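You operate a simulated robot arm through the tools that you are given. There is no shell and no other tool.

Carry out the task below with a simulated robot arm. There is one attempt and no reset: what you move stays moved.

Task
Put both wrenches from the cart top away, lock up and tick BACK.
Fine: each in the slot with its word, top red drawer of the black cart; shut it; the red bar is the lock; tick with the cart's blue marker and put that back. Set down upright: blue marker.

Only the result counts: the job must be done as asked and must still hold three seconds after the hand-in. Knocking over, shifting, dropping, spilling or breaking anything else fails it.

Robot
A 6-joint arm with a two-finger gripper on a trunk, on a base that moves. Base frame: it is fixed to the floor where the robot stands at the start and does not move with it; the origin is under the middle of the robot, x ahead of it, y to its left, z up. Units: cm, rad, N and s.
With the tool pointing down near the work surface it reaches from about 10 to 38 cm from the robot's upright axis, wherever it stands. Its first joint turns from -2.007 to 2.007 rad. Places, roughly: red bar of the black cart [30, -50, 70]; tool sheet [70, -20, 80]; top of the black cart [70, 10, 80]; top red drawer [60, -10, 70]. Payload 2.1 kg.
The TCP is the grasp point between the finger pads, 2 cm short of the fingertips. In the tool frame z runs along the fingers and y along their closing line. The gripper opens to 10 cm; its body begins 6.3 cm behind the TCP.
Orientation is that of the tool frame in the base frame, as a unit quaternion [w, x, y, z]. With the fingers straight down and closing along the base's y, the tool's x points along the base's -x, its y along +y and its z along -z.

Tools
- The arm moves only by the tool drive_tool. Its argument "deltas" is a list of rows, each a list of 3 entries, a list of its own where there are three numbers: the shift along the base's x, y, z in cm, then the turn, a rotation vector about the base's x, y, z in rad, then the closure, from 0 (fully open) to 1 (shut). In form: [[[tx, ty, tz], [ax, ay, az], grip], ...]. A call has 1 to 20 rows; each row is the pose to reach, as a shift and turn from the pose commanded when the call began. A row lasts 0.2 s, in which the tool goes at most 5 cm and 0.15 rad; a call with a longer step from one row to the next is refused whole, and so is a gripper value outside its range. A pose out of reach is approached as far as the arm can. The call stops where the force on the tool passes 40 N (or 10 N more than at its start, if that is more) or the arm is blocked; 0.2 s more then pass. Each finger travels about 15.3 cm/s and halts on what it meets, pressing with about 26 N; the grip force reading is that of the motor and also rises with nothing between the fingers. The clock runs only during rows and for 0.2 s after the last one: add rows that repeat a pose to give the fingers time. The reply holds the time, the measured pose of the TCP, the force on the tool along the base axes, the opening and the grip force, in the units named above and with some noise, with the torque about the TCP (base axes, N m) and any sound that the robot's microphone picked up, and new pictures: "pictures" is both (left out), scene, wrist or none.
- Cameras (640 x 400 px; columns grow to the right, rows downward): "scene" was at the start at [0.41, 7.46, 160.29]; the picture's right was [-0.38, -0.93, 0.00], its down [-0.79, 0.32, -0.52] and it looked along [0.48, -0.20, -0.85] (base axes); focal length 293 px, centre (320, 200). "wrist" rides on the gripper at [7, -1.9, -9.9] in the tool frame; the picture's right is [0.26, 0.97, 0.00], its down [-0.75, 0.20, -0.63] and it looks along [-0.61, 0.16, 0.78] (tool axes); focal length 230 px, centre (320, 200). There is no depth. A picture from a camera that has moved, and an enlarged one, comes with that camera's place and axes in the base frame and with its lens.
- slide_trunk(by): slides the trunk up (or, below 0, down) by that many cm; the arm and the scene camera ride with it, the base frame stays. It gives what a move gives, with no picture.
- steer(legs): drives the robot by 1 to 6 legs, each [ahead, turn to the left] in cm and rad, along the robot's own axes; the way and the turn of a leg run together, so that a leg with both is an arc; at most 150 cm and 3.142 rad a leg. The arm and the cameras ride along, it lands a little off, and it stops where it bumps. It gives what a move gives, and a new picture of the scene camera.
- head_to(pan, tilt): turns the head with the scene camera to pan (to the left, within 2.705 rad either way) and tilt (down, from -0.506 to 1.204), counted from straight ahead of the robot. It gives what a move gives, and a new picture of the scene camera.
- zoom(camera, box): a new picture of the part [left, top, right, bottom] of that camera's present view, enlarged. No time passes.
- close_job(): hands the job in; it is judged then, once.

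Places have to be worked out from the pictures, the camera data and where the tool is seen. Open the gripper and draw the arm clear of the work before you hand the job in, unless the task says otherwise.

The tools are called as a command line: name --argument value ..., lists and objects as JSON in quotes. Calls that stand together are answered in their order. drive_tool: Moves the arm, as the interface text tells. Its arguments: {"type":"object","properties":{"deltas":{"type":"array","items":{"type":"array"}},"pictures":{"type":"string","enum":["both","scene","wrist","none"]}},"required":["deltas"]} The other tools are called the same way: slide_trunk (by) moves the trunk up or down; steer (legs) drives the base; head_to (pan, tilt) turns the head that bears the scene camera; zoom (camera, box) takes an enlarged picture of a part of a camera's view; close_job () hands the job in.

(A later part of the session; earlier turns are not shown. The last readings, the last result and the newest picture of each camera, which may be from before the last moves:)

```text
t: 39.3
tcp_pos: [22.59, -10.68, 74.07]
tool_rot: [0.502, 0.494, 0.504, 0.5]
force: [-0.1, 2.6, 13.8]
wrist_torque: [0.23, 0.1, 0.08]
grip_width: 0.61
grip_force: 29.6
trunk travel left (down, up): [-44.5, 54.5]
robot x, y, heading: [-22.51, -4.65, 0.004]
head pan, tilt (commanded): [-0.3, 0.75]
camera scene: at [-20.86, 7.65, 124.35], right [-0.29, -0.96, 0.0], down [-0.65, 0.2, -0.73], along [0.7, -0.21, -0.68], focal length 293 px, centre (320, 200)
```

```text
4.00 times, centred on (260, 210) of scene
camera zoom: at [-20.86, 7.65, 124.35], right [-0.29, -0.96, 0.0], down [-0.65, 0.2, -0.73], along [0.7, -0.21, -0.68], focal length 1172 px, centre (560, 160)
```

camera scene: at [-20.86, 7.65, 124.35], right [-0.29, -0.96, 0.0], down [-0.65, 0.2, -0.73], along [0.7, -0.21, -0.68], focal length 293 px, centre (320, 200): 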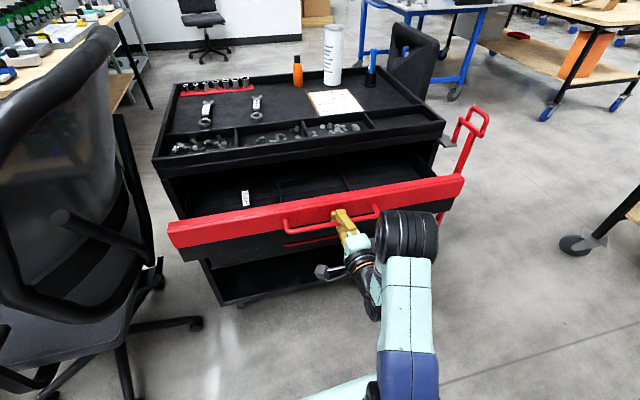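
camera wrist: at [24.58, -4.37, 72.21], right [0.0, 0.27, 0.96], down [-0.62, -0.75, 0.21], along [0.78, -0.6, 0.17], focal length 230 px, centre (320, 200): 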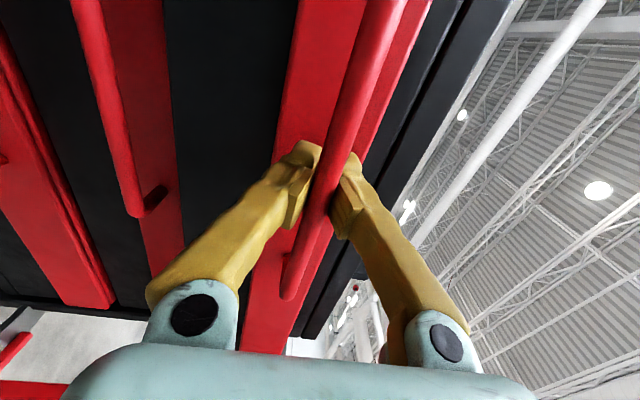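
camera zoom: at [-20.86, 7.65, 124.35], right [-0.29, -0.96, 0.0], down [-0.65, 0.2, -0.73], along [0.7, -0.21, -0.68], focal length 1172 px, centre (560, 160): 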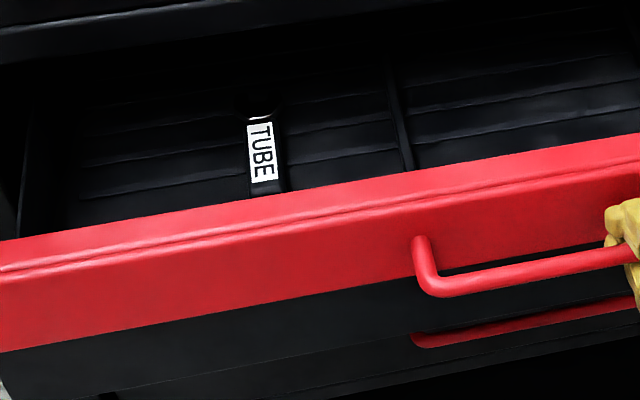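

A TUBE wrench lies in the left compartment; the drawer has three compartments. I pull a few centimetres more so the slots stand well clear of the cart's lip.

drive_tool --deltas '[[[-1.2, 0.05, 0], [0, 0, 0], 1], [[-2.4, 0.1, 0], [0, 0, 0], 1], [[-3.6, 0.14, 0], [0, 0, 0], 1], [[-4.8, 0.19, 0], [0, 0, 0], 1], [[-6, 0.24, 0], [0, 0, 0], 1]]' --pictures "scene"

```text
t: 40.1
tcp_pos: [19.92, -10.41, 74.07]
tool_rot: [0.505, 0.486, 0.502, 0.506]
force: [2.4, 5.0, 20.5]
wrist_torque: [0.29, 0.15, 0.18]
grip_width: 0.03
grip_force: 29.1
out of reach, approached as far as the arm can: row 3, 4
trunk travel left (down, up): [-44.5, 54.5]
robot x, y, heading: [-22.69, -4.29, 0.01]
head pan, tilt (commanded): [-0.3, 0.75]
stopped in row 4: the force on the tool passed its limit at 44 N (the readings are from after the stop); the commanded pose is now the measured one
camera scene: at [-20.84, 7.69, 124.33], right [-0.29, -0.96, 0.0], down [-0.65, 0.2, -0.73], along [0.7, -0.21, -0.68], focal length 293 px, centre (320, 200)
```

scene: 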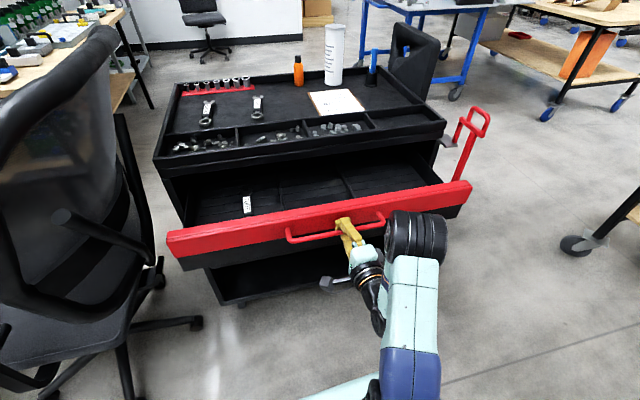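

The grip width reads about zero, so the fingers slipped off the bar as the arm folded to its limit. I check the wrist view before moving.

zoom --camera "wrist" --box '[80, 0, 560, 300]'

zoom --camera "scene" --box '[270, 180, 470, 305]'

```text
1.33 times, centred on (320, 150) of wrist
camera zoom: at [9.96, -3.82, 71.98], right [-0.03, 0.27, 0.96], down [-0.62, -0.76, 0.2], along [0.78, -0.59, 0.19], focal length 307 px, centre (320, 267)
```

zoom: 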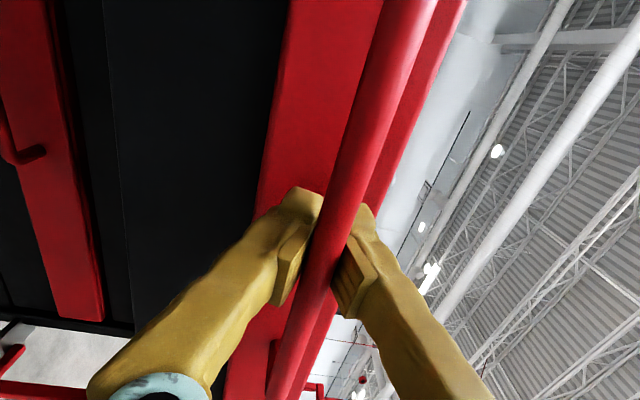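

```text
3.20 times, centred on (370, 242) of scene
camera zoom: at [-20.84, 7.69, 124.33], right [-0.29, -0.96, 0.0], down [-0.65, 0.2, -0.73], along [0.7, -0.21, -0.68], focal length 938 px, centre (160, 64)
```

zoom: 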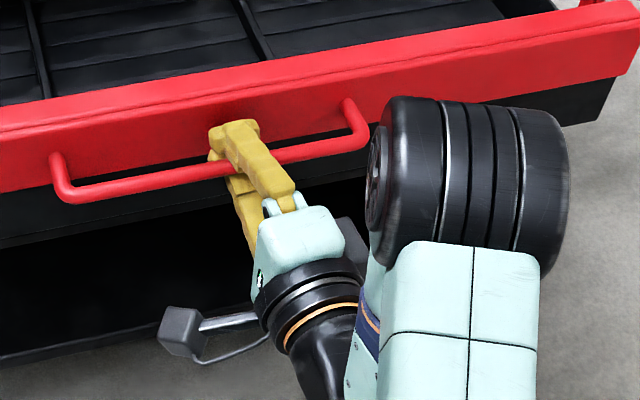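

The fingers still hold the bar, only seated differently. I release, back off 10 cm and raise the trunk to look into the drawer from above.

drive_tool --deltas '[[[0, 0, 0], [0, 0, 0], 0.6], [[0, 0, 0], [0, 0, 0], 0.5], [[0, 0, 0], [0, 0, 0], 0.5]]' --pictures "none"

steer --legs '[[-10, 0]]'

slide_trunk --by 45

head_to --pan -0.1 --tilt 0.95

```text
t: 41.0
tcp_pos: [19.95, -10.74, 73.86]
tool_rot: [0.502, 0.49, 0.503, 0.504]
force: [0.1, 0.7, -0.8]
wrist_torque: [-0.01, -0.01, 0.01]
grip_width: 5.0
grip_force: 0.1
trunk travel left (down, up): [-44.5, 54.5]
robot x, y, heading: [-22.57, -4.07, 0.006]
head pan, tilt (commanded): [-0.3, 0.75]
```

```text
t: 42.1
tcp_pos: [10.04, -10.89, 73.83]
tool_rot: [0.503, 0.49, 0.503, 0.504]
force: [-0.2, 0.4, 1.0]
wrist_torque: [-0.01, 0.0, 0.01]
grip_width: 4.98
grip_force: 0.2
trunk travel left (down, up): [-44.5, 54.5]
robot x, y, heading: [-32.96, -3.92, 0.0]
head pan, tilt (commanded): [-0.3, 0.75]
camera scene: at [-30.6, 7.5, 124.35], right [-0.29, -0.96, 0.0], down [-0.65, 0.2, -0.73], along [0.7, -0.21, -0.68], focal length 293 px, centre (320, 200)
```

scene: 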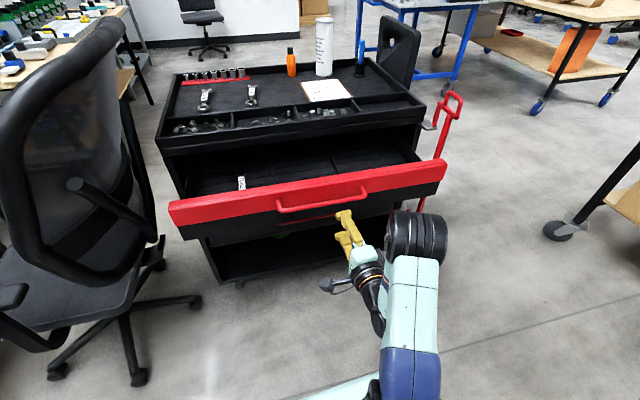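

```text
refused: 45 is not a number from -40 to 40
```

```text
t: 42.8
tcp_pos: [10.17, -10.93, 73.78]
tool_rot: [0.504, 0.491, 0.502, 0.503]
force: [-0.4, 0.0, -0.2]
wrist_torque: [0.01, -0.02, -0.02]
grip_width: 5.0
grip_force: 0.1
trunk travel left (down, up): [-44.5, 54.5]
robot x, y, heading: [-32.66, -4.12, 0.007]
head pan, tilt (commanded): [-0.099, 0.949]
camera scene: at [-31.2, 9.22, 122.8], right [-0.1, -1.0, 0.0], down [-0.81, 0.08, -0.58], along [0.58, -0.06, -0.81], focal length 293 px, centre (320, 200)
```

scene: 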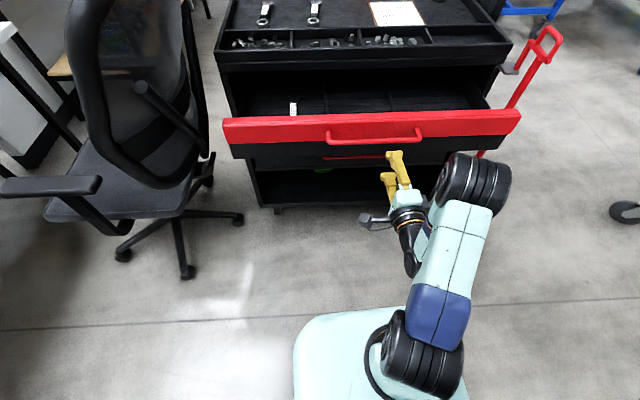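

The slide limit is 40 per call, so I raise by 40 and then look down into the drawer.

slide_trunk --by 40

head_to --pan -0.1 --tilt 0.95

zoom --camera "scene" --box '[180, 60, 420, 210]'

```text
t: 46.6
tcp_pos: [10.04, -10.85, 113.84]
tool_rot: [0.503, 0.49, 0.503, 0.503]
force: [0.2, -0.5, -0.3]
wrist_torque: [0.01, -0.01, 0.04]
grip_width: 4.98
grip_force: 0.1
trunk travel left (down, up): [-84.5, 14.5]
robot x, y, heading: [-32.57, -4.03, 0.005]
head pan, tilt (commanded): [-0.099, 0.949]
```

```text
t: 47.2
tcp_pos: [9.98, -10.93, 113.83]
tool_rot: [0.503, 0.491, 0.503, 0.502]
force: [-0.2, -0.5, 0.1]
wrist_torque: [0.04, 0.03, 0.01]
grip_width: 4.99
grip_force: 0.1
trunk travel left (down, up): [-84.5, 14.5]
robot x, y, heading: [-32.35, -4.28, -0.001]
head pan, tilt (commanded): [-0.099, 0.949]
camera scene: at [-31.2, 9.23, 162.79], right [-0.1, -1.0, 0.0], down [-0.81, 0.08, -0.58], along [0.58, -0.06, -0.81], focal length 293 px, centre (320, 200)
```

scene: 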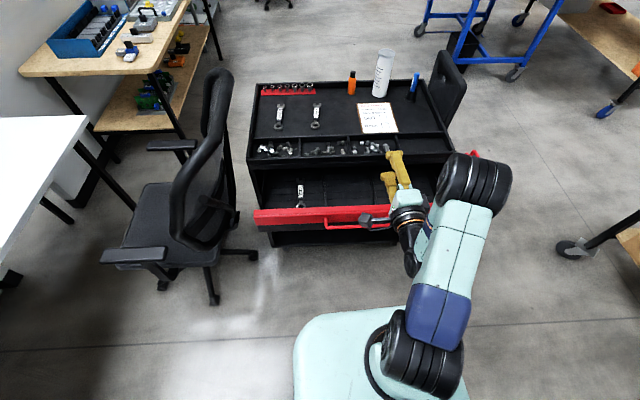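

```text
2.67 times, centred on (300, 135) of scene
camera zoom: at [-31.2, 9.23, 162.79], right [-0.1, -1.0, 0.0], down [-0.81, 0.08, -0.58], along [0.58, -0.06, -0.81], focal length 781 px, centre (373, 373)
```

zoom: 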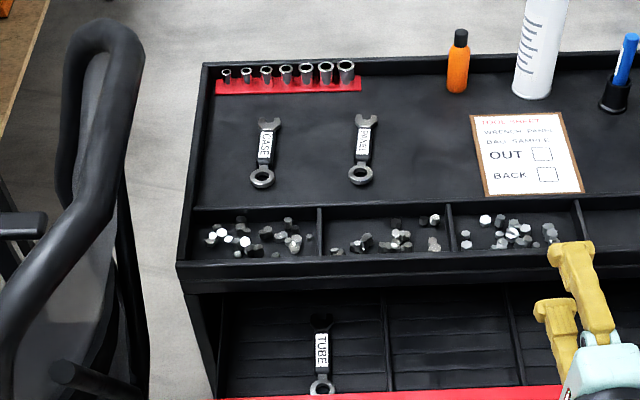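

Three compartments run front to back in the drawer, with the TUBE wrench in the left one reaching under the cart's lip. I go down again, regrip the handle and pull about 6 cm more.

slide_trunk --by -40

drive_tool --deltas '[[[2.5, 0, 0.1], [0, 0, 0], 0.5], [[5, 0, 0.2], [0, 0, 0], 0.5], [[7.5, 0, 0.2], [0, 0, 0], 0.5], [[9.8, 0, 0.2], [0, 0, 0], 0.5], [[9.8, 0, 0.2], [0, 0, 0], 0.5]]' --pictures "wrist"

```text
t: 51.1
tcp_pos: [9.93, -10.99, 73.78]
tool_rot: [0.504, 0.49, 0.503, 0.503]
force: [-0.2, 0.0, 0.2]
wrist_torque: [-0.01, 0.01, -0.01]
grip_width: 5.0
grip_force: 0.0
trunk travel left (down, up): [-44.5, 54.5]
robot x, y, heading: [-32.76, -4.19, 0.003]
head pan, tilt (commanded): [-0.099, 0.949]
```

```text
t: 52.3
tcp_pos: [19.79, -10.85, 74.22]
tool_rot: [0.503, 0.491, 0.503, 0.503]
force: [-0.3, -0.8, -0.2]
wrist_torque: [0.0, 0.01, 0.0]
grip_width: 5.0
grip_force: 0.0
trunk travel left (down, up): [-44.5, 54.5]
robot x, y, heading: [-33.22, -3.71, 0.002]
head pan, tilt (commanded): [-0.099, 0.949]
camera wrist: at [9.9, -4.02, 72.11], right [-0.02, 0.27, 0.96], down [-0.62, -0.76, 0.2], along [0.78, -0.6, 0.18], focal length 230 px, centre (320, 200)
```

wrist: 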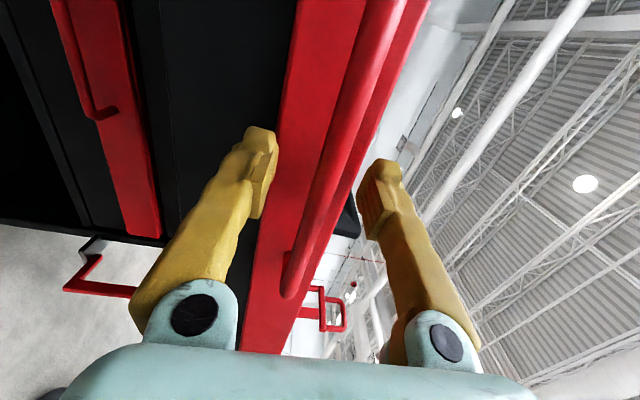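

The bar is between the pads again; I close and pull 6 cm more.

drive_tool --deltas '[[[0, 0, -0.1], [0, 0, 0], 1], [[0, 0, -0.1], [0, 0, 0], 1], [[0, 0, -0.1], [0, 0, 0], 1], [[-1, 0.04, -0.1], [0, 0, 0], 1], [[-2, 0.08, -0.1], [0, 0, 0], 1], [[-3, 0.12, -0.1], [0, 0, 0], 1], [[-4, 0.16, -0.1], [0, 0, 0], 1], [[-5, 0.2, -0.1], [0, 0, 0], 1], [[-6, 0.24, -0.1], [0, 0, 0], 1], [[-6, 0.24, -0.1], [0, 0, 0], 1]]' --pictures "scene"

```text
t: 54.5
tcp_pos: [13.58, -10.5, 74.14]
tool_rot: [0.505, 0.49, 0.502, 0.504]
force: [0.3, 1.1, 16.8]
wrist_torque: [0.22, 0.11, -0.04]
grip_width: 0.0
grip_force: 30.1
trunk travel left (down, up): [-44.5, 54.5]
robot x, y, heading: [-32.68, -4.37, 0.002]
head pan, tilt (commanded): [-0.099, 0.949]
camera scene: at [-31.49, 9.31, 122.79], right [-0.1, -1.0, 0.0], down [-0.81, 0.08, -0.58], along [0.58, -0.06, -0.81], focal length 293 px, centre (320, 200)
```

scene: 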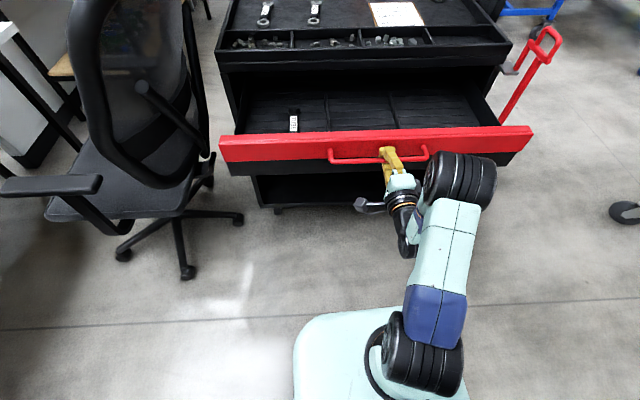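

The drawer is now about 25 cm open. I release, back off, raise the trunk and look in again.

drive_tool --deltas '[[[0, 0, -0.1], [0, 0, 0], 0.6], [[0, 0, -0.1], [0, 0, 0], 0.5], [[0, 0, -0.1], [0, 0, 0], 0.5]]' --pictures "none"

steer --legs '[[-8, 0]]'

slide_trunk --by 40

head_to --pan 0.0 --tilt 0.9

zoom --camera "scene" --box '[200, 80, 440, 230]'

```text
t: 55.3
tcp_pos: [13.65, -10.55, 73.94]
tool_rot: [0.503, 0.492, 0.502, 0.503]
force: [-0.6, 0.3, 0.3]
wrist_torque: [0.02, 0.02, -0.04]
grip_width: 5.01
grip_force: 0.0
trunk travel left (down, up): [-44.5, 54.5]
robot x, y, heading: [-32.25, -3.73, 0.004]
head pan, tilt (commanded): [-0.099, 0.949]
```

```text
t: 56.3
tcp_pos: [5.72, -10.72, 73.92]
tool_rot: [0.503, 0.491, 0.503, 0.503]
force: [-0.5, 0.0, 0.0]
wrist_torque: [0.0, -0.01, -0.01]
grip_width: 5.0
grip_force: 0.1
trunk travel left (down, up): [-44.5, 54.5]
robot x, y, heading: [-40.47, -4.46, 0.0]
head pan, tilt (commanded): [-0.099, 0.949]
camera scene: at [-39.28, 9.2, 122.8], right [-0.1, -1.0, 0.0], down [-0.81, 0.08, -0.58], along [0.58, -0.06, -0.81], focal length 293 px, centre (320, 200)
```

scene: 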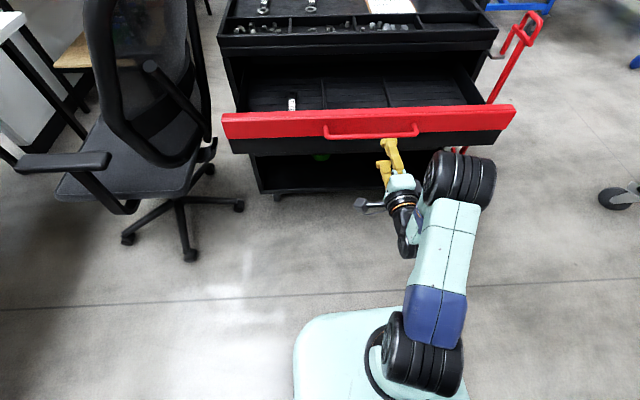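

```text
t: 60.2
tcp_pos: [5.73, -10.75, 113.86]
tool_rot: [0.504, 0.491, 0.502, 0.503]
force: [-0.3, 0.0, -0.3]
wrist_torque: [-0.03, 0.01, 0.02]
grip_width: 4.99
grip_force: 0.0
trunk travel left (down, up): [-84.5, 14.5]
robot x, y, heading: [-40.82, -4.17, -0.0]
head pan, tilt (commanded): [-0.099, 0.949]
```

```text
t: 60.8
tcp_pos: [5.68, -10.71, 113.83]
tool_rot: [0.504, 0.492, 0.502, 0.502]
force: [0.3, 0.2, -0.2]
wrist_torque: [0.02, -0.01, -0.03]
grip_width: 5.0
grip_force: 0.1
trunk travel left (down, up): [-84.5, 14.5]
robot x, y, heading: [-40.64, -4.17, 0.0]
head pan, tilt (commanded): [0.0, 0.901]
camera scene: at [-38.89, 9.92, 163.15], right [0.0, -1.0, 0.0], down [-0.78, 0.0, -0.62], along [0.62, 0.0, -0.78], focal length 293 px, centre (320, 200)
```

scene: 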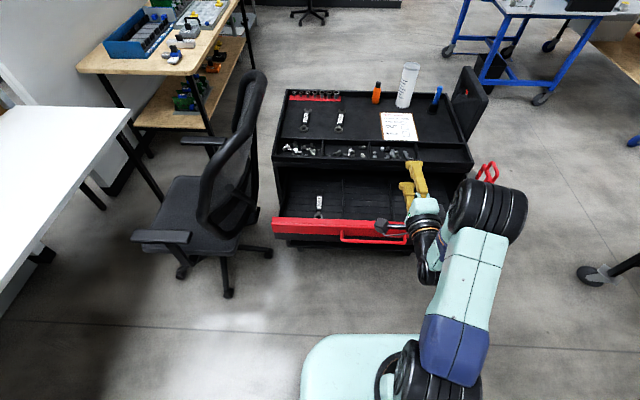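

```text
2.67 times, centred on (320, 155) of scene
camera zoom: at [-38.89, 9.92, 163.15], right [0.0, -1.0, 0.0], down [-0.78, 0.0, -0.62], along [0.62, 0.0, -0.78], focal length 781 px, centre (320, 320)
```

zoom: 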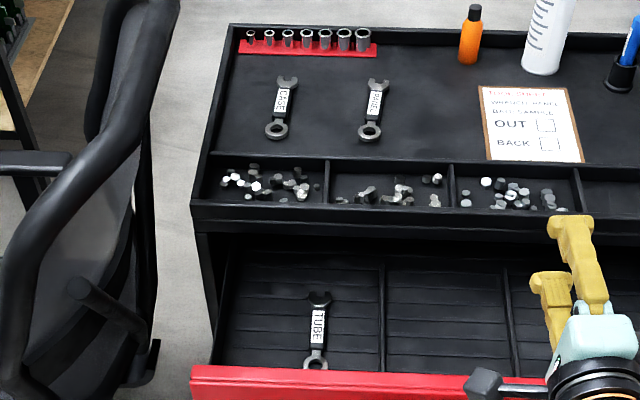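

The slots' words are not visible from this side; they may be on the front's inner face. I turn the tool to point down with the wrist camera on the far side looking back, drawing the arm in a little.

drive_tool --deltas '[[[-0.5, 0, 0], [0.085, 0.085, -0.085], 0.3], [[-1, 0, 0], [0.17, 0.17, -0.17], 0.3], [[-1.5, 0, 0], [0.255, 0.255, -0.255], 0.3], [[-2, 0, 0], [0.34, 0.34, -0.34], 0.3], [[-2.5, 0.5, 0], [0.425, 0.425, -0.425], 0.3], [[-3, 1, 0], [0.51, 0.51, -0.51], 0.3], [[-3.5, 1.5, 0], [0.595, 0.595, -0.595], 0.3], [[-4, 2, 0], [0.68, 0.68, -0.68], 0.3], [[-4.5, 2.5, 0], [0.765, 0.765, -0.765], 0.3], [[-5, 3, 0], [0.85, 0.85, -0.85], 0.3], [[-5.5, 3.5, 0], [0.935, 0.935, -0.935], 0.3], [[-6, 4, 0], [1.02, 1.02, -1.02], 0.3], [[-6, 4.5, 0], [1.105, 1.105, -1.105], 0.3], [[-6, 5, 0], [1.16, 1.16, -1.16], 0.3], [[-6, 5, 0], [1.209, 1.209, -1.209], 0.3]]' --pictures "both"

```text
t: 64.0
tcp_pos: [-2.08, -4.98, 110.79]
tool_rot: [0.106, 0.99, 0.055, 0.072]
force: [-0.2, -0.8, -1.3]
wrist_torque: [-0.02, 0.01, -0.02]
grip_width: 6.99
grip_force: 0.2
out of reach, approached as far as the arm can: row 1, 2, 3, 4, 5, 6, 7, 8, 12, 13, 14, 15
trunk travel left (down, up): [-84.5, 14.5]
robot x, y, heading: [-40.47, -4.24, 0.004]
head pan, tilt (commanded): [0.0, 0.901]
camera scene: at [-38.91, 9.91, 163.16], right [0.0, -1.0, 0.0], down [-0.78, 0.0, -0.62], along [0.62, 0.0, -0.78], focal length 293 px, centre (320, 200)
camera wrist: at [3.03, -0.38, 120.93], right [0.35, -0.91, 0.24], down [-0.82, -0.16, 0.55], along [-0.46, -0.39, -0.8], focal length 230 px, centre (320, 200)
```

scene: 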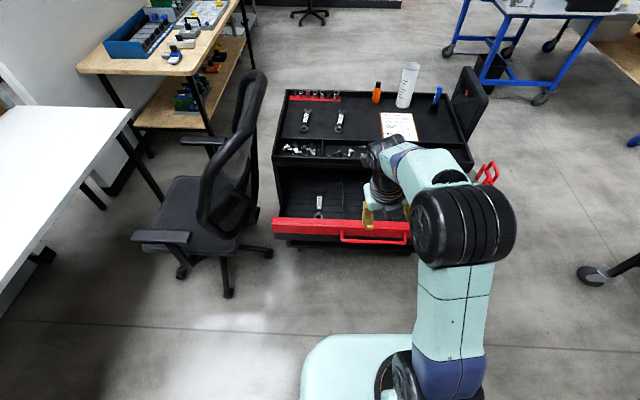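
wrist: 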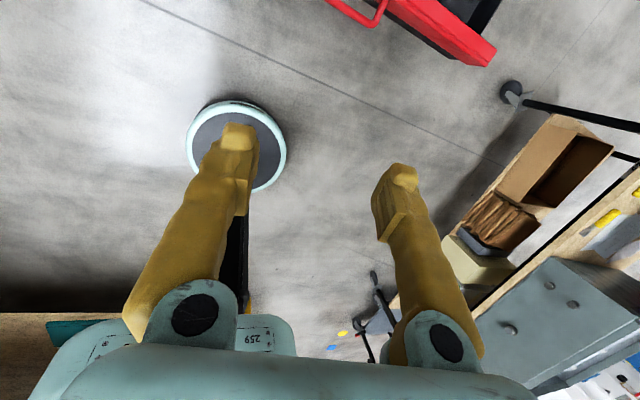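

The tool is nearly down with the camera facing back (a wrist joint limit is close). I drive forward 33 cm, with the base passing below the open drawer and the arm well above it, to bring the camera over the drawer.

steer --legs '[[33, 0]]'

drive_tool --deltas '[[[0, 0, 0], [0, 0, 0], 0.3]]' --pictures "wrist"

```text
t: 66.2
tcp_pos: [31.05, -4.98, 110.73]
tool_rot: [0.105, 0.99, 0.055, 0.073]
force: [-0.1, -1.0, 0.9]
wrist_torque: [-0.03, -0.05, -0.08]
grip_width: 7.01
grip_force: 0.1
trunk travel left (down, up): [-84.5, 14.5]
robot x, y, heading: [-7.67, -4.44, 0.001]
head pan, tilt (commanded): [0.0, 0.901]
camera scene: at [-5.7, 10.0, 163.16], right [0.0, -1.0, 0.0], down [-0.78, 0.0, -0.62], along [0.62, 0.0, -0.78], focal length 293 px, centre (320, 200)
```

scene: 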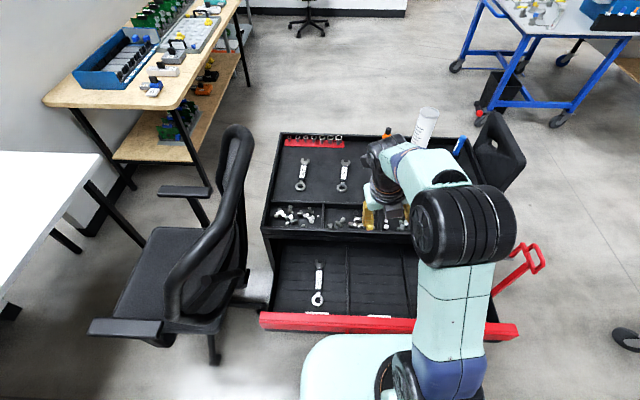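

```text
t: 66.6
tcp_pos: [31.14, -4.91, 110.76]
tool_rot: [0.105, 0.99, 0.055, 0.073]
force: [0.1, -0.6, 0.8]
wrist_torque: [-0.02, -0.01, 0.01]
grip_width: 7.01
grip_force: 0.0
trunk travel left (down, up): [-84.5, 14.5]
robot x, y, heading: [-7.66, -4.07, 0.003]
head pan, tilt (commanded): [0.0, 0.901]
camera wrist: at [36.3, -0.35, 120.98], right [0.34, -0.91, 0.24], down [-0.82, -0.16, 0.55], along [-0.46, -0.39, -0.8], focal length 230 px, centre (320, 200)
```

wrist: 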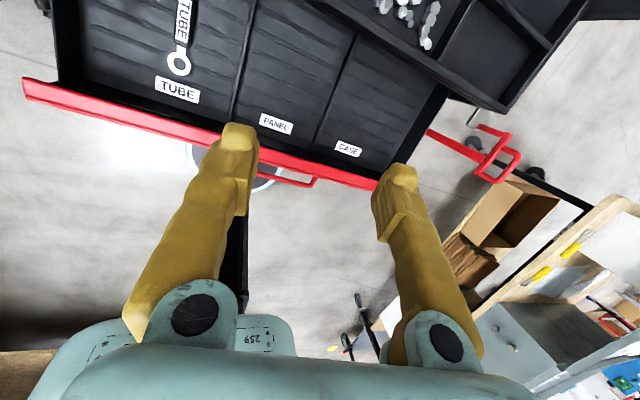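

Now the words are clear: the drawer's three slots are TUBE (left), PANEL (middle) and CASE (right). I zoom in to measure the slots' bounds.

zoom --camera "wrist" --box '[20, 0, 520, 200]'

zoom --camera "scene" --box '[240, 200, 540, 388]'

```text
1.28 times, centred on (270, 100) of wrist
camera zoom: at [36.3, -0.35, 120.98], right [0.34, -0.91, 0.24], down [-0.82, -0.16, 0.55], along [-0.46, -0.39, -0.8], focal length 294 px, centre (384, 328)
```

zoom: 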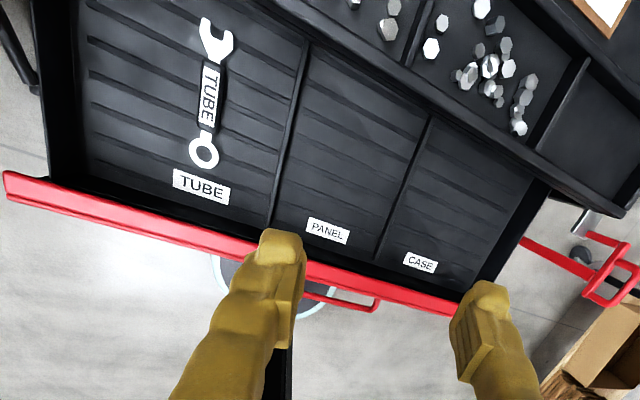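

```text
2.13 times, centred on (390, 294) of scene
camera zoom: at [-5.65, 10.0, 163.16], right [0.0, -1.0, 0.0], down [-0.78, 0.0, -0.62], along [0.62, 0.0, -0.78], focal length 623 px, centre (171, 0)
```

zoom: 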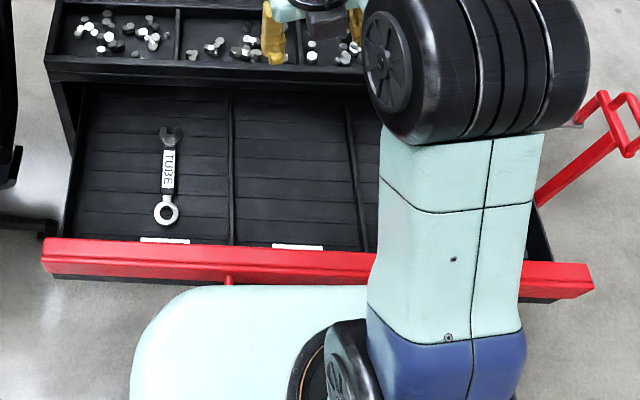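

The slots are roughly 20 cm wide: TUBE around y 11, PANEL around y −9, CASE around y −29, with the drawer floor near z 67. I now drive forward to about x 14 (column still clear of the open drawer's handle at x 13) to fetch the PANEL wrench.

steer --legs '[[21, 0]]'

drive_tool --deltas '[[[2, 1, 0], [0.05, -0.09, -0.05], 0], [[4, 2, 0], [0.1, -0.18, -0.1], 0], [[6, 3, 0], [0.15, -0.27, -0.14], 0], [[8, 4, 0], [0.2085, -0.3684, -0.1935], 0], [[10, 4.5, -1], [0.2085, -0.3684, -0.1935], 0]]' --pictures "both"

```text
t: 68.3
tcp_pos: [52.27, -4.74, 110.89]
tool_rot: [0.105, 0.99, 0.057, 0.073]
force: [-0.1, -0.8, 0.0]
wrist_torque: [0.0, -0.02, 0.0]
grip_width: 7.0
grip_force: 0.0
trunk travel left (down, up): [-84.5, 14.5]
robot x, y, heading: [14.2, -3.87, 0.007]
head pan, tilt (commanded): [0.0, 0.901]
camera scene: at [15.54, 10.06, 163.16], right [0.0, -1.0, 0.0], down [-0.78, 0.0, -0.62], along [0.62, 0.0, -0.78], focal length 293 px, centre (320, 200)
```

scene: 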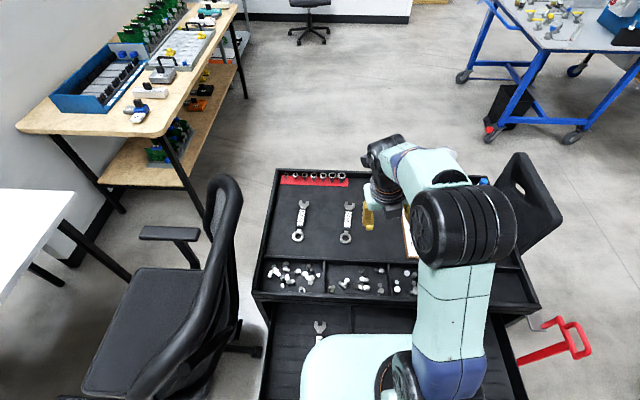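

```text
t: 69.5
tcp_pos: [62.66, -0.18, 109.87]
tool_rot: [0.016, 0.967, -0.066, 0.246]
force: [0.9, 0.4, 0.2]
wrist_torque: [0.01, 0.03, 0.02]
grip_width: 10.0
grip_force: 0.1
trunk travel left (down, up): [-84.5, 14.5]
robot x, y, heading: [13.73, -4.11, 0.005]
head pan, tilt (commanded): [0.0, 0.901]
camera scene: at [15.91, 10.11, 163.15], right [0.0, -1.0, 0.0], down [-0.78, 0.0, -0.62], along [0.62, 0.0, -0.78], focal length 293 px, centre (320, 200)
camera wrist: at [64.25, 1.34, 121.85], right [0.09, -0.99, 0.12], down [-0.98, -0.07, 0.19], along [-0.18, -0.14, -0.97], focal length 230 px, centre (320, 200)
```

scene: 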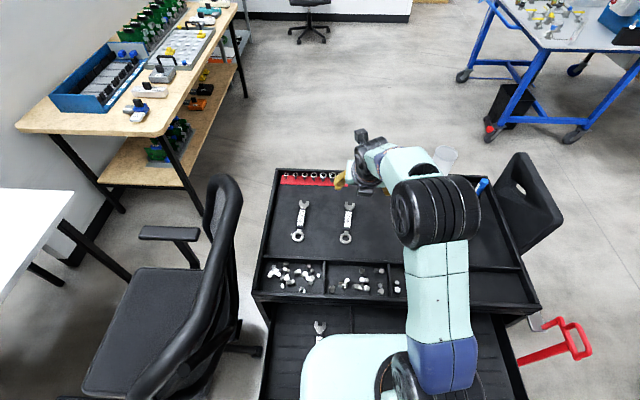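
wrist: 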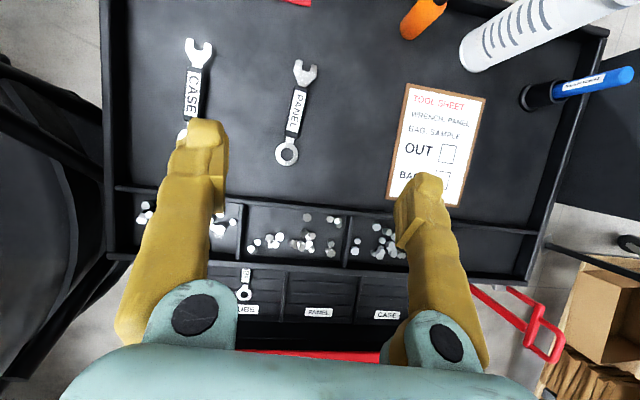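

The wrist camera now looks straight down: PANEL wrench from ring (64.7, 2.0) to jaw (77.8, −0.1), label centre about (71.3, 0.95). I move to hover over its handle at z 92 with the same forward tilt.

drive_tool --deltas '[[[2, 0.3, -2], [0, 0, 0], 0.3], [[4, 0.6, -5], [0, 0, 0], 0.4], [[6, 0.9, -8], [0, 0, 0], 0.4], [[7.5, 1.1, -11], [0, 0, 0], 0.4], [[8.6, 1.1, -14], [0, 0, 0], 0.4], [[8.6, 1.1, -17], [0, 0, 0], 0.4], [[8.6, 1.1, -18], [0, 0, 0], 0.4], [[8.6, 1.1, -18], [0, 0, 0], 0.4]]' --pictures "both"

```text
t: 71.3
tcp_pos: [70.66, 0.82, 91.92]
tool_rot: [0.019, 0.966, -0.067, 0.249]
force: [0.6, 0.8, 1.2]
wrist_torque: [-0.01, 0.01, 0.03]
grip_width: 6.0
grip_force: 0.1
out of reach, approached as far as the arm can: row 5, 7, 8
trunk travel left (down, up): [-84.5, 14.5]
robot x, y, heading: [13.56, -3.69, 0.009]
head pan, tilt (commanded): [0.0, 0.901]
camera scene: at [15.73, 10.07, 163.16], right [0.0, -1.0, 0.0], down [-0.78, 0.0, -0.62], along [0.62, 0.0, -0.78], focal length 293 px, centre (320, 200)
camera wrist: at [72.3, 2.59, 103.99], right [0.09, -0.99, 0.13], down [-0.98, -0.06, 0.19], along [-0.18, -0.14, -0.97], focal length 230 px, centre (320, 200)
```

scene: 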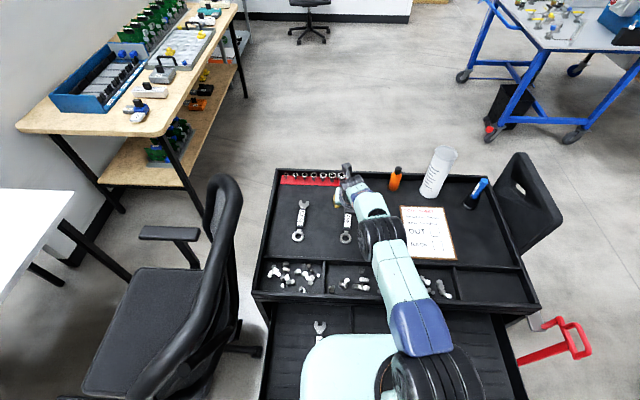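
wrist: 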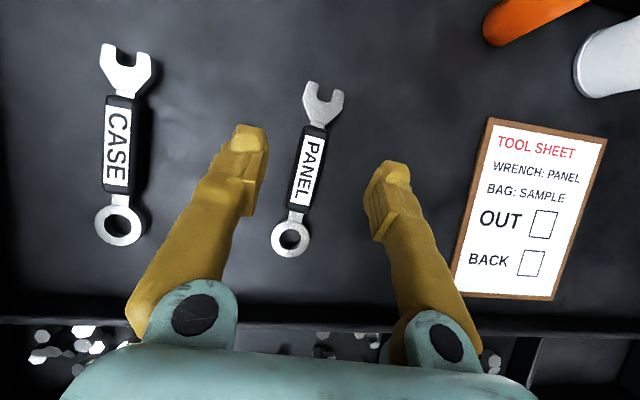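

The arm is at its stretch limit just over the handle (wanted x 71.0, have 70.7), and y is within 2 mm. I go down with the trunk rather than the arm, 7 cm first.

slide_trunk --by -7

drive_tool --deltas '[[[0, 0.1, 0], [0, 0, 0], 0.4]]' --pictures "both"

```text
t: 72.4
tcp_pos: [70.64, 0.84, 84.93]
tool_rot: [0.019, 0.966, -0.067, 0.249]
force: [0.0, -0.1, -0.6]
wrist_torque: [0.01, 0.03, -0.01]
grip_width: 5.99
grip_force: 0.0
trunk travel left (down, up): [-77.5, 21.5]
robot x, y, heading: [13.76, -4.23, 0.001]
head pan, tilt (commanded): [0.0, 0.901]
```

```text
t: 72.8
tcp_pos: [70.72, 0.91, 85.02]
tool_rot: [0.019, 0.966, -0.068, 0.249]
force: [0.6, 0.4, 0.3]
wrist_torque: [0.04, -0.01, -0.02]
grip_width: 6.02
grip_force: 0.1
trunk travel left (down, up): [-77.5, 21.5]
robot x, y, heading: [13.97, -4.18, -0.003]
head pan, tilt (commanded): [0.0, 0.901]
camera scene: at [15.74, 10.08, 156.16], right [0.0, -1.0, 0.0], down [-0.78, 0.0, -0.62], along [0.62, 0.0, -0.78], focal length 293 px, centre (320, 200)
camera wrist: at [72.31, 2.66, 97.05], right [0.09, -0.99, 0.13], down [-0.98, -0.06, 0.19], along [-0.18, -0.14, -0.97], focal length 230 px, centre (320, 200)
```

scene: 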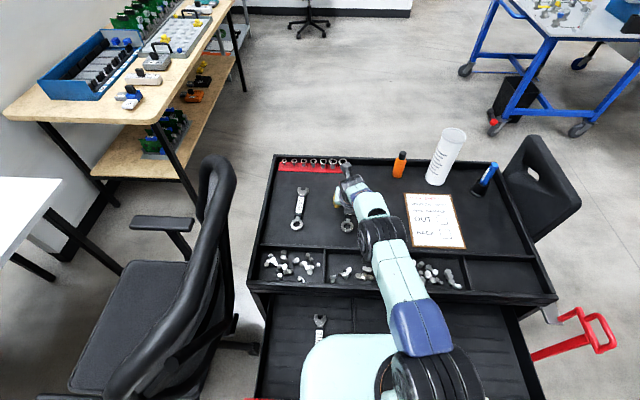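
wrist: 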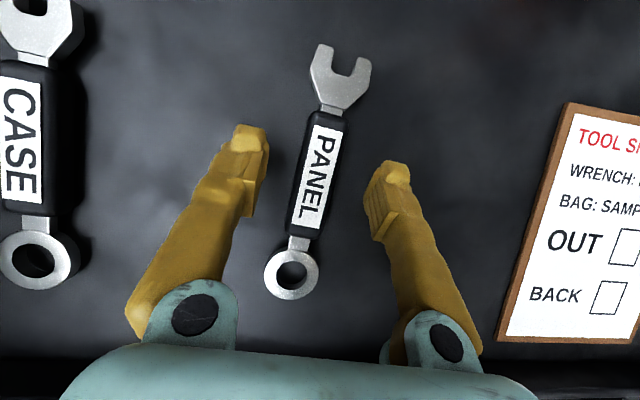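

The fingers straddle the handle evenly. I go down a further 0.7 cm in small steps and check the force.

drive_tool --deltas '[[[0, 0, -0.25], [0, 0, 0], 0.4], [[0, 0, -0.5], [0, 0, 0], 0.4], [[0, 0, -0.7], [0, 0, 0], 0.4], [[0, 0, -0.7], [0, 0, 0], 0.4]]' --pictures "wrist"

```text
t: 73.8
tcp_pos: [70.87, 0.93, 84.29]
tool_rot: [0.02, 0.966, -0.068, 0.249]
force: [0.2, 0.5, 0.4]
wrist_torque: [0.0, 0.01, 0.03]
grip_width: 6.01
grip_force: 0.0
trunk travel left (down, up): [-77.5, 21.5]
robot x, y, heading: [14.54, -3.82, -0.0]
head pan, tilt (commanded): [0.0, 0.901]
camera wrist: at [72.3, 2.69, 96.37], right [0.09, -0.99, 0.13], down [-0.98, -0.06, 0.19], along [-0.18, -0.14, -0.97], focal length 230 px, centre (320, 200)
```

wrist: 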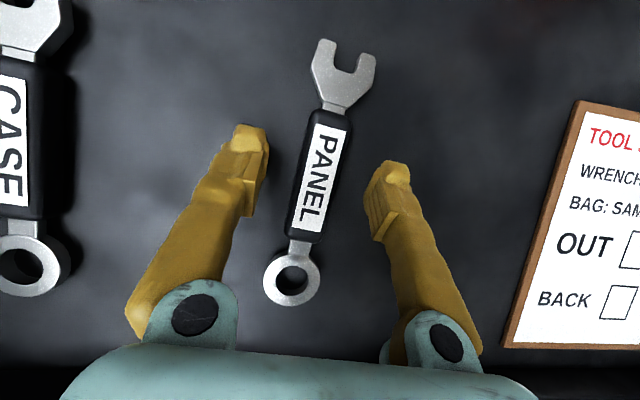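

No contact yet at z 84.3. I descend a little more, in fine steps.

drive_tool --deltas '[[[0, 0, -0.2], [0, 0, 0], 0.4], [[0, 0, -0.4], [0, 0, 0], 0.4], [[0, 0, -0.55], [0, 0, 0], 0.4], [[0, 0, -0.7], [0, 0, 0], 0.4]]' --pictures "none"

```text
t: 74.8
tcp_pos: [70.68, 1.03, 83.63]
tool_rot: [0.019, 0.966, -0.067, 0.25]
force: [0.2, 0.6, 0.1]
wrist_torque: [0.03, 0.02, -0.01]
grip_width: 6.0
grip_force: 0.1
trunk travel left (down, up): [-77.5, 21.5]
robot x, y, heading: [13.89, -4.11, 0.001]
head pan, tilt (commanded): [0.0, 0.901]
```

Still no contact at z 83.6; I continue slowly.

drive_tool --deltas '[[[0, 0, -0.15], [0, 0, 0], 0.4], [[0, 0, -0.3], [0, 0, 0], 0.4], [[0, 0, -0.45], [0, 0, 0], 0.4], [[0, 0, -0.6], [0, 0, 0], 0.4]]' --pictures "wrist"

```text
t: 75.8
tcp_pos: [70.6, 0.99, 83.18]
tool_rot: [0.019, 0.965, -0.068, 0.254]
force: [2.5, -0.2, 13.4]
wrist_torque: [0.22, -0.12, -0.16]
grip_width: 6.01
grip_force: 0.0
trunk travel left (down, up): [-77.5, 21.5]
robot x, y, heading: [13.6, -3.89, 0.006]
head pan, tilt (commanded): [0.0, 0.901]
camera wrist: at [72.07, 2.68, 95.31], right [0.09, -0.99, 0.13], down [-0.98, -0.06, 0.18], along [-0.17, -0.14, -0.98], focal length 230 px, centre (320, 200)
```

wrist: 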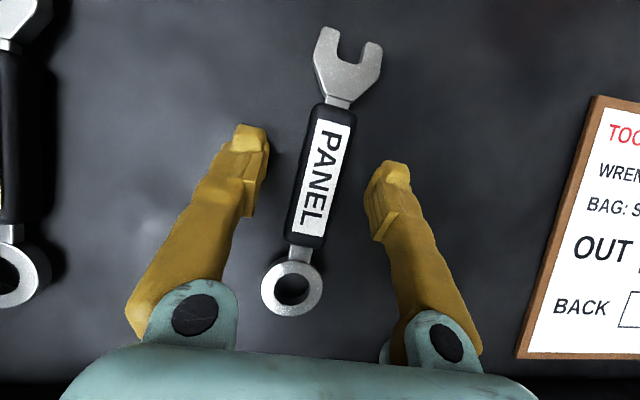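

Contact with the cart top at z 83.2. I lift 0.3 cm and close on the handle.

drive_tool --deltas '[[[0, 0, 0.3], [0, 0, 0], 0.4], [[0, 0, 0.3], [0, 0, 0], 0.7], [[0, 0, 0.3], [0, 0, 0], 0.9], [[0, 0, 0.3], [0, 0, 0], 1], [[0, 0, 0.3], [0, 0, 0], 1], [[0, 0, 0.3], [0, 0, 0], 1]]' --pictures "wrist"

```text
t: 77.2
tcp_pos: [70.49, 1.01, 83.1]
tool_rot: [0.02, 0.966, -0.067, 0.25]
force: [0.0, -0.1, 0.1]
wrist_torque: [0.03, 0.01, 0.02]
grip_width: 2.48
grip_force: 26.3
trunk travel left (down, up): [-77.5, 21.5]
robot x, y, heading: [14.04, -4.07, 0.006]
head pan, tilt (commanded): [0.0, 0.901]
camera wrist: at [72.19, 2.69, 95.26], right [0.09, -0.99, 0.13], down [-0.98, -0.06, 0.19], along [-0.18, -0.14, -0.97], focal length 230 px, centre (320, 200)
```

wrist: 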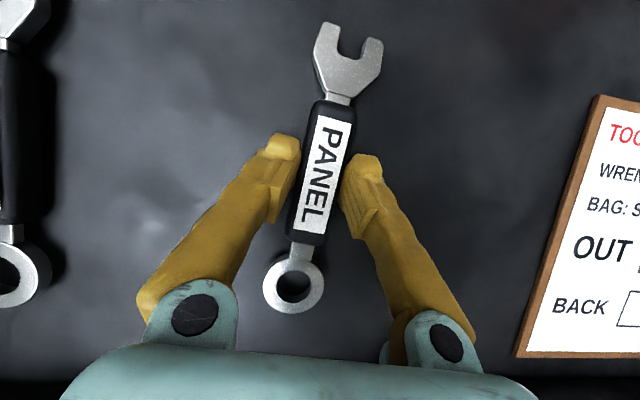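

The PANEL wrench is gripped (2.5 cm wide). I lift it with the trunk and check that it comes along.

slide_trunk --by 14

drive_tool --deltas '[[[-2, -0.5, 0], [0, 0, 0], 1], [[-5, -1, 0], [0, 0, 0], 1], [[-8, -1.5, 0], [0, 0, 0], 1], [[-11, -2.0, 0], [0, 0, 0], 1]]' --pictures "both"

```text
t: 78.8
tcp_pos: [70.61, 1.06, 97.22]
tool_rot: [0.02, 0.966, -0.067, 0.249]
force: [0.9, 0.3, -1.1]
wrist_torque: [-0.01, 0.02, 0.02]
grip_width: 2.5
grip_force: 25.8
trunk travel left (down, up): [-91.5, 7.5]
robot x, y, heading: [13.71, -4.19, 0.003]
head pan, tilt (commanded): [0.0, 0.901]
```

```text
t: 79.8
tcp_pos: [59.41, -1.03, 97.15]
tool_rot: [0.019, 0.965, -0.07, 0.251]
force: [-0.7, -0.2, -0.9]
wrist_torque: [0.0, 0.01, 0.02]
grip_width: 2.47
grip_force: 26.1
trunk travel left (down, up): [-91.5, 7.5]
robot x, y, heading: [14.32, -4.14, 0.006]
head pan, tilt (commanded): [0.0, 0.901]
camera scene: at [15.65, 10.0, 170.16], right [0.0, -1.0, 0.0], down [-0.78, 0.0, -0.62], along [0.62, 0.0, -0.78], focal length 293 px, centre (320, 200)
camera wrist: at [61.04, 0.51, 109.34], right [0.08, -0.99, 0.13], down [-0.98, -0.06, 0.19], along [-0.18, -0.14, -0.97], focal length 230 px, centre (320, 200)
```

scene: 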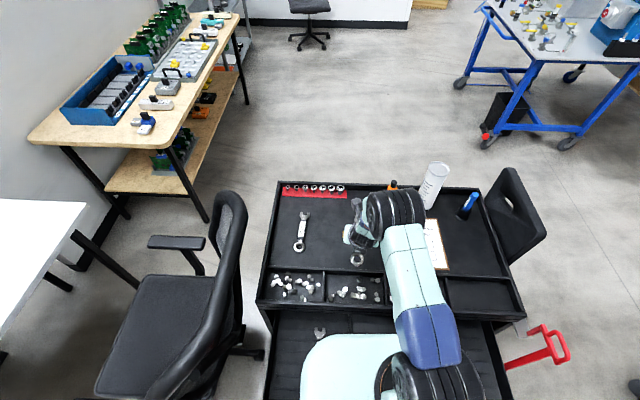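
wrist: 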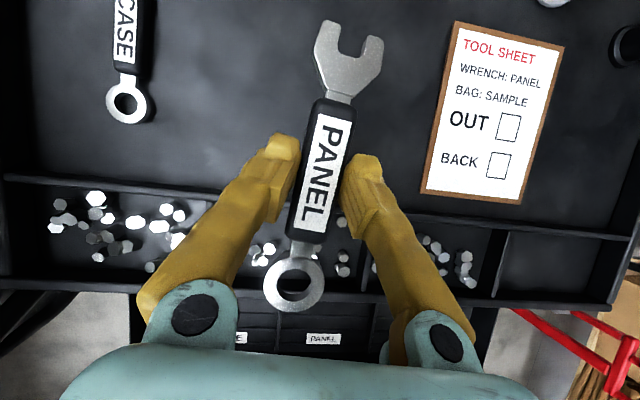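

The wrench is held securely. I back the robot 29 cm so that the PANEL slot (about (33, −9.5)) comes into range, with the plate clear of the drawer handle.

steer --legs '[[-29, 0]]'

drive_tool --deltas '[[[1, -3, 0], [0, 0, 0], 1], [[2, -6, 0], [0, 0, 0], 1], [[3, -8.5, 0], [0, 0, 0], 1]]' --pictures "both"

```text
t: 81.8
tcp_pos: [31.72, -1.1, 97.09]
tool_rot: [0.018, 0.966, -0.066, 0.25]
force: [-0.8, -0.8, -2.1]
wrist_torque: [0.0, 0.03, 0.02]
grip_width: 2.47
grip_force: 26.1
trunk travel left (down, up): [-91.5, 7.5]
robot x, y, heading: [-14.25, -4.63, 0.007]
head pan, tilt (commanded): [0.0, 0.901]
camera scene: at [-12.02, 9.91, 170.15], right [0.01, -1.0, 0.0], down [-0.78, -0.01, -0.62], along [0.62, 0.0, -0.78], focal length 293 px, centre (320, 200)
```

scene: 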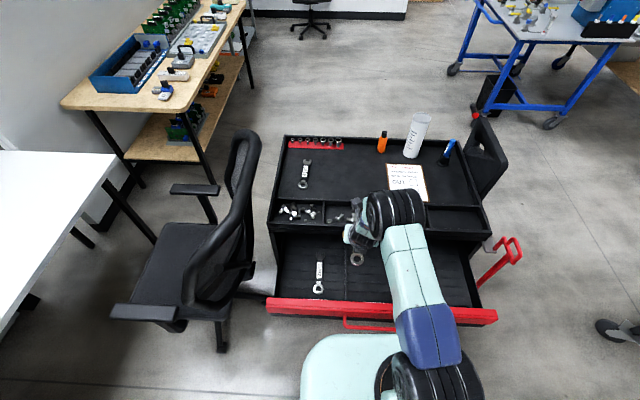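

```text
t: 82.6
tcp_pos: [34.64, -9.6, 97.13]
tool_rot: [0.02, 0.966, -0.066, 0.25]
force: [-0.2, -0.2, -0.4]
wrist_torque: [0.03, 0.0, -0.06]
grip_width: 2.47
grip_force: 25.5
trunk travel left (down, up): [-91.5, 7.5]
robot x, y, heading: [-13.91, -4.13, 0.008]
head pan, tilt (commanded): [0.0, 0.901]
camera scene: at [-12.27, 9.82, 170.16], right [0.01, -1.0, 0.0], down [-0.78, -0.01, -0.62], along [0.62, 0.0, -0.78], focal length 293 px, centre (320, 200)
camera wrist: at [36.27, -7.93, 109.14], right [0.09, -0.99, 0.13], down [-0.98, -0.07, 0.19], along [-0.18, -0.14, -0.97], focal length 230 px, centre (320, 200)
```

scene: 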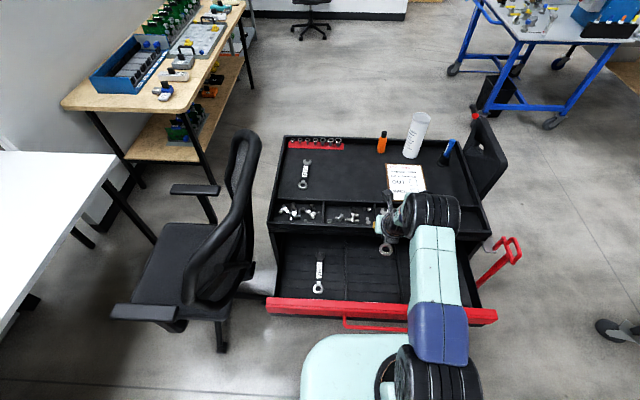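
wrist: 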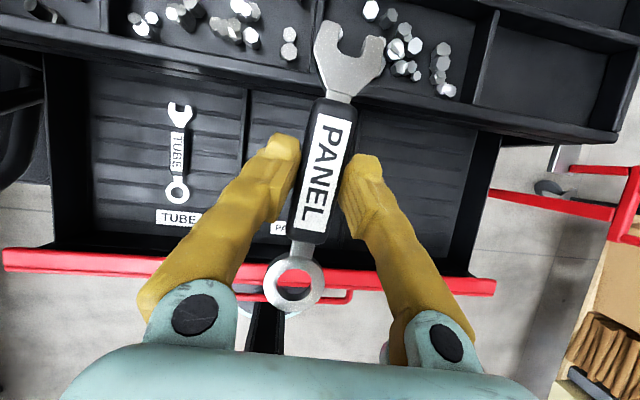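

The slot edges agree with my estimate. I set the tool to x 32.8 and lower the trunk 20 cm, holding the wrench over the PANEL slot.

drive_tool --deltas '[[[-1.8, 0.1, 0], [0, 0, 0], 1], [[-1.8, 0.1, 0], [0, 0, 0], 1]]' --pictures "none"

slide_trunk --by -20

drive_tool --deltas '[[[0, 0, 0], [0, 0, 0], 1]]' --pictures "both"

```text
t: 83.2
tcp_pos: [33.1, -9.22, 96.99]
tool_rot: [0.024, 0.966, -0.066, 0.249]
force: [-0.3, 0.2, -2.1]
wrist_torque: [0.02, 0.04, 0.05]
grip_width: 2.5
grip_force: 26.3
trunk travel left (down, up): [-91.5, 7.5]
robot x, y, heading: [-13.61, -4.34, 0.006]
head pan, tilt (commanded): [0.0, 0.901]
```

```text
t: 85.4
tcp_pos: [33.0, -9.41, 76.94]
tool_rot: [0.024, 0.966, -0.065, 0.249]
force: [0.3, -0.5, -0.5]
wrist_torque: [-0.01, 0.0, 0.01]
grip_width: 2.49
grip_force: 25.9
trunk travel left (down, up): [-71.5, 27.5]
robot x, y, heading: [-14.11, -3.88, 0.009]
head pan, tilt (commanded): [0.0, 0.901]
```

```text
t: 85.8
tcp_pos: [33.05, -9.33, 76.97]
tool_rot: [0.023, 0.966, -0.066, 0.248]
force: [0.6, -0.6, -1.6]
wrist_torque: [0.02, -0.02, 0.0]
grip_width: 2.5
grip_force: 25.8
trunk travel left (down, up): [-71.5, 27.5]
robot x, y, heading: [-14.04, -4.0, 0.008]
head pan, tilt (commanded): [0.0, 0.901]
camera scene: at [-12.23, 9.9, 150.16], right [0.01, -1.0, 0.0], down [-0.78, -0.01, -0.62], along [0.62, 0.0, -0.78], focal length 293 px, centre (320, 200)
camera wrist: at [34.68, -7.57, 89.06], right [0.09, -0.99, 0.14], down [-0.98, -0.06, 0.19], along [-0.18, -0.15, -0.97], focal length 230 px, centre (320, 200)
```

scene: 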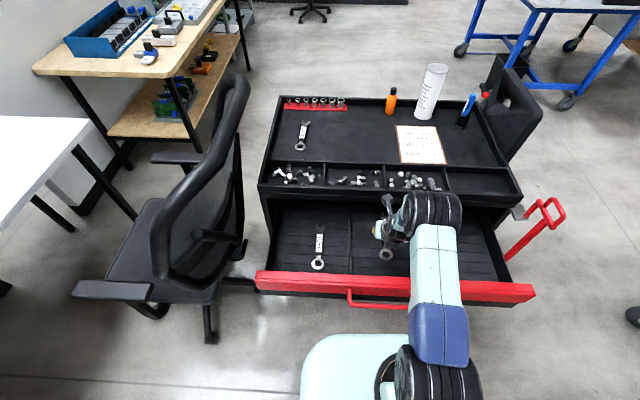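
wrist: 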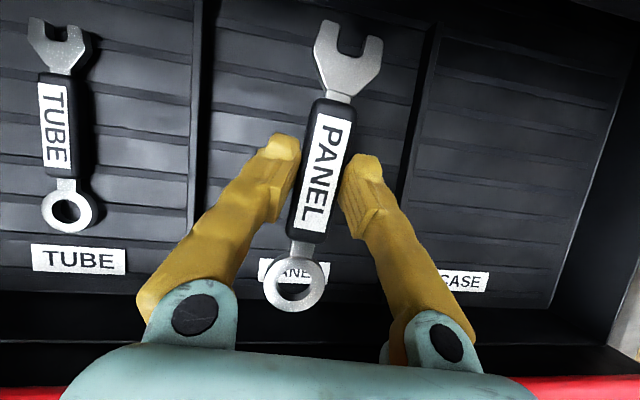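

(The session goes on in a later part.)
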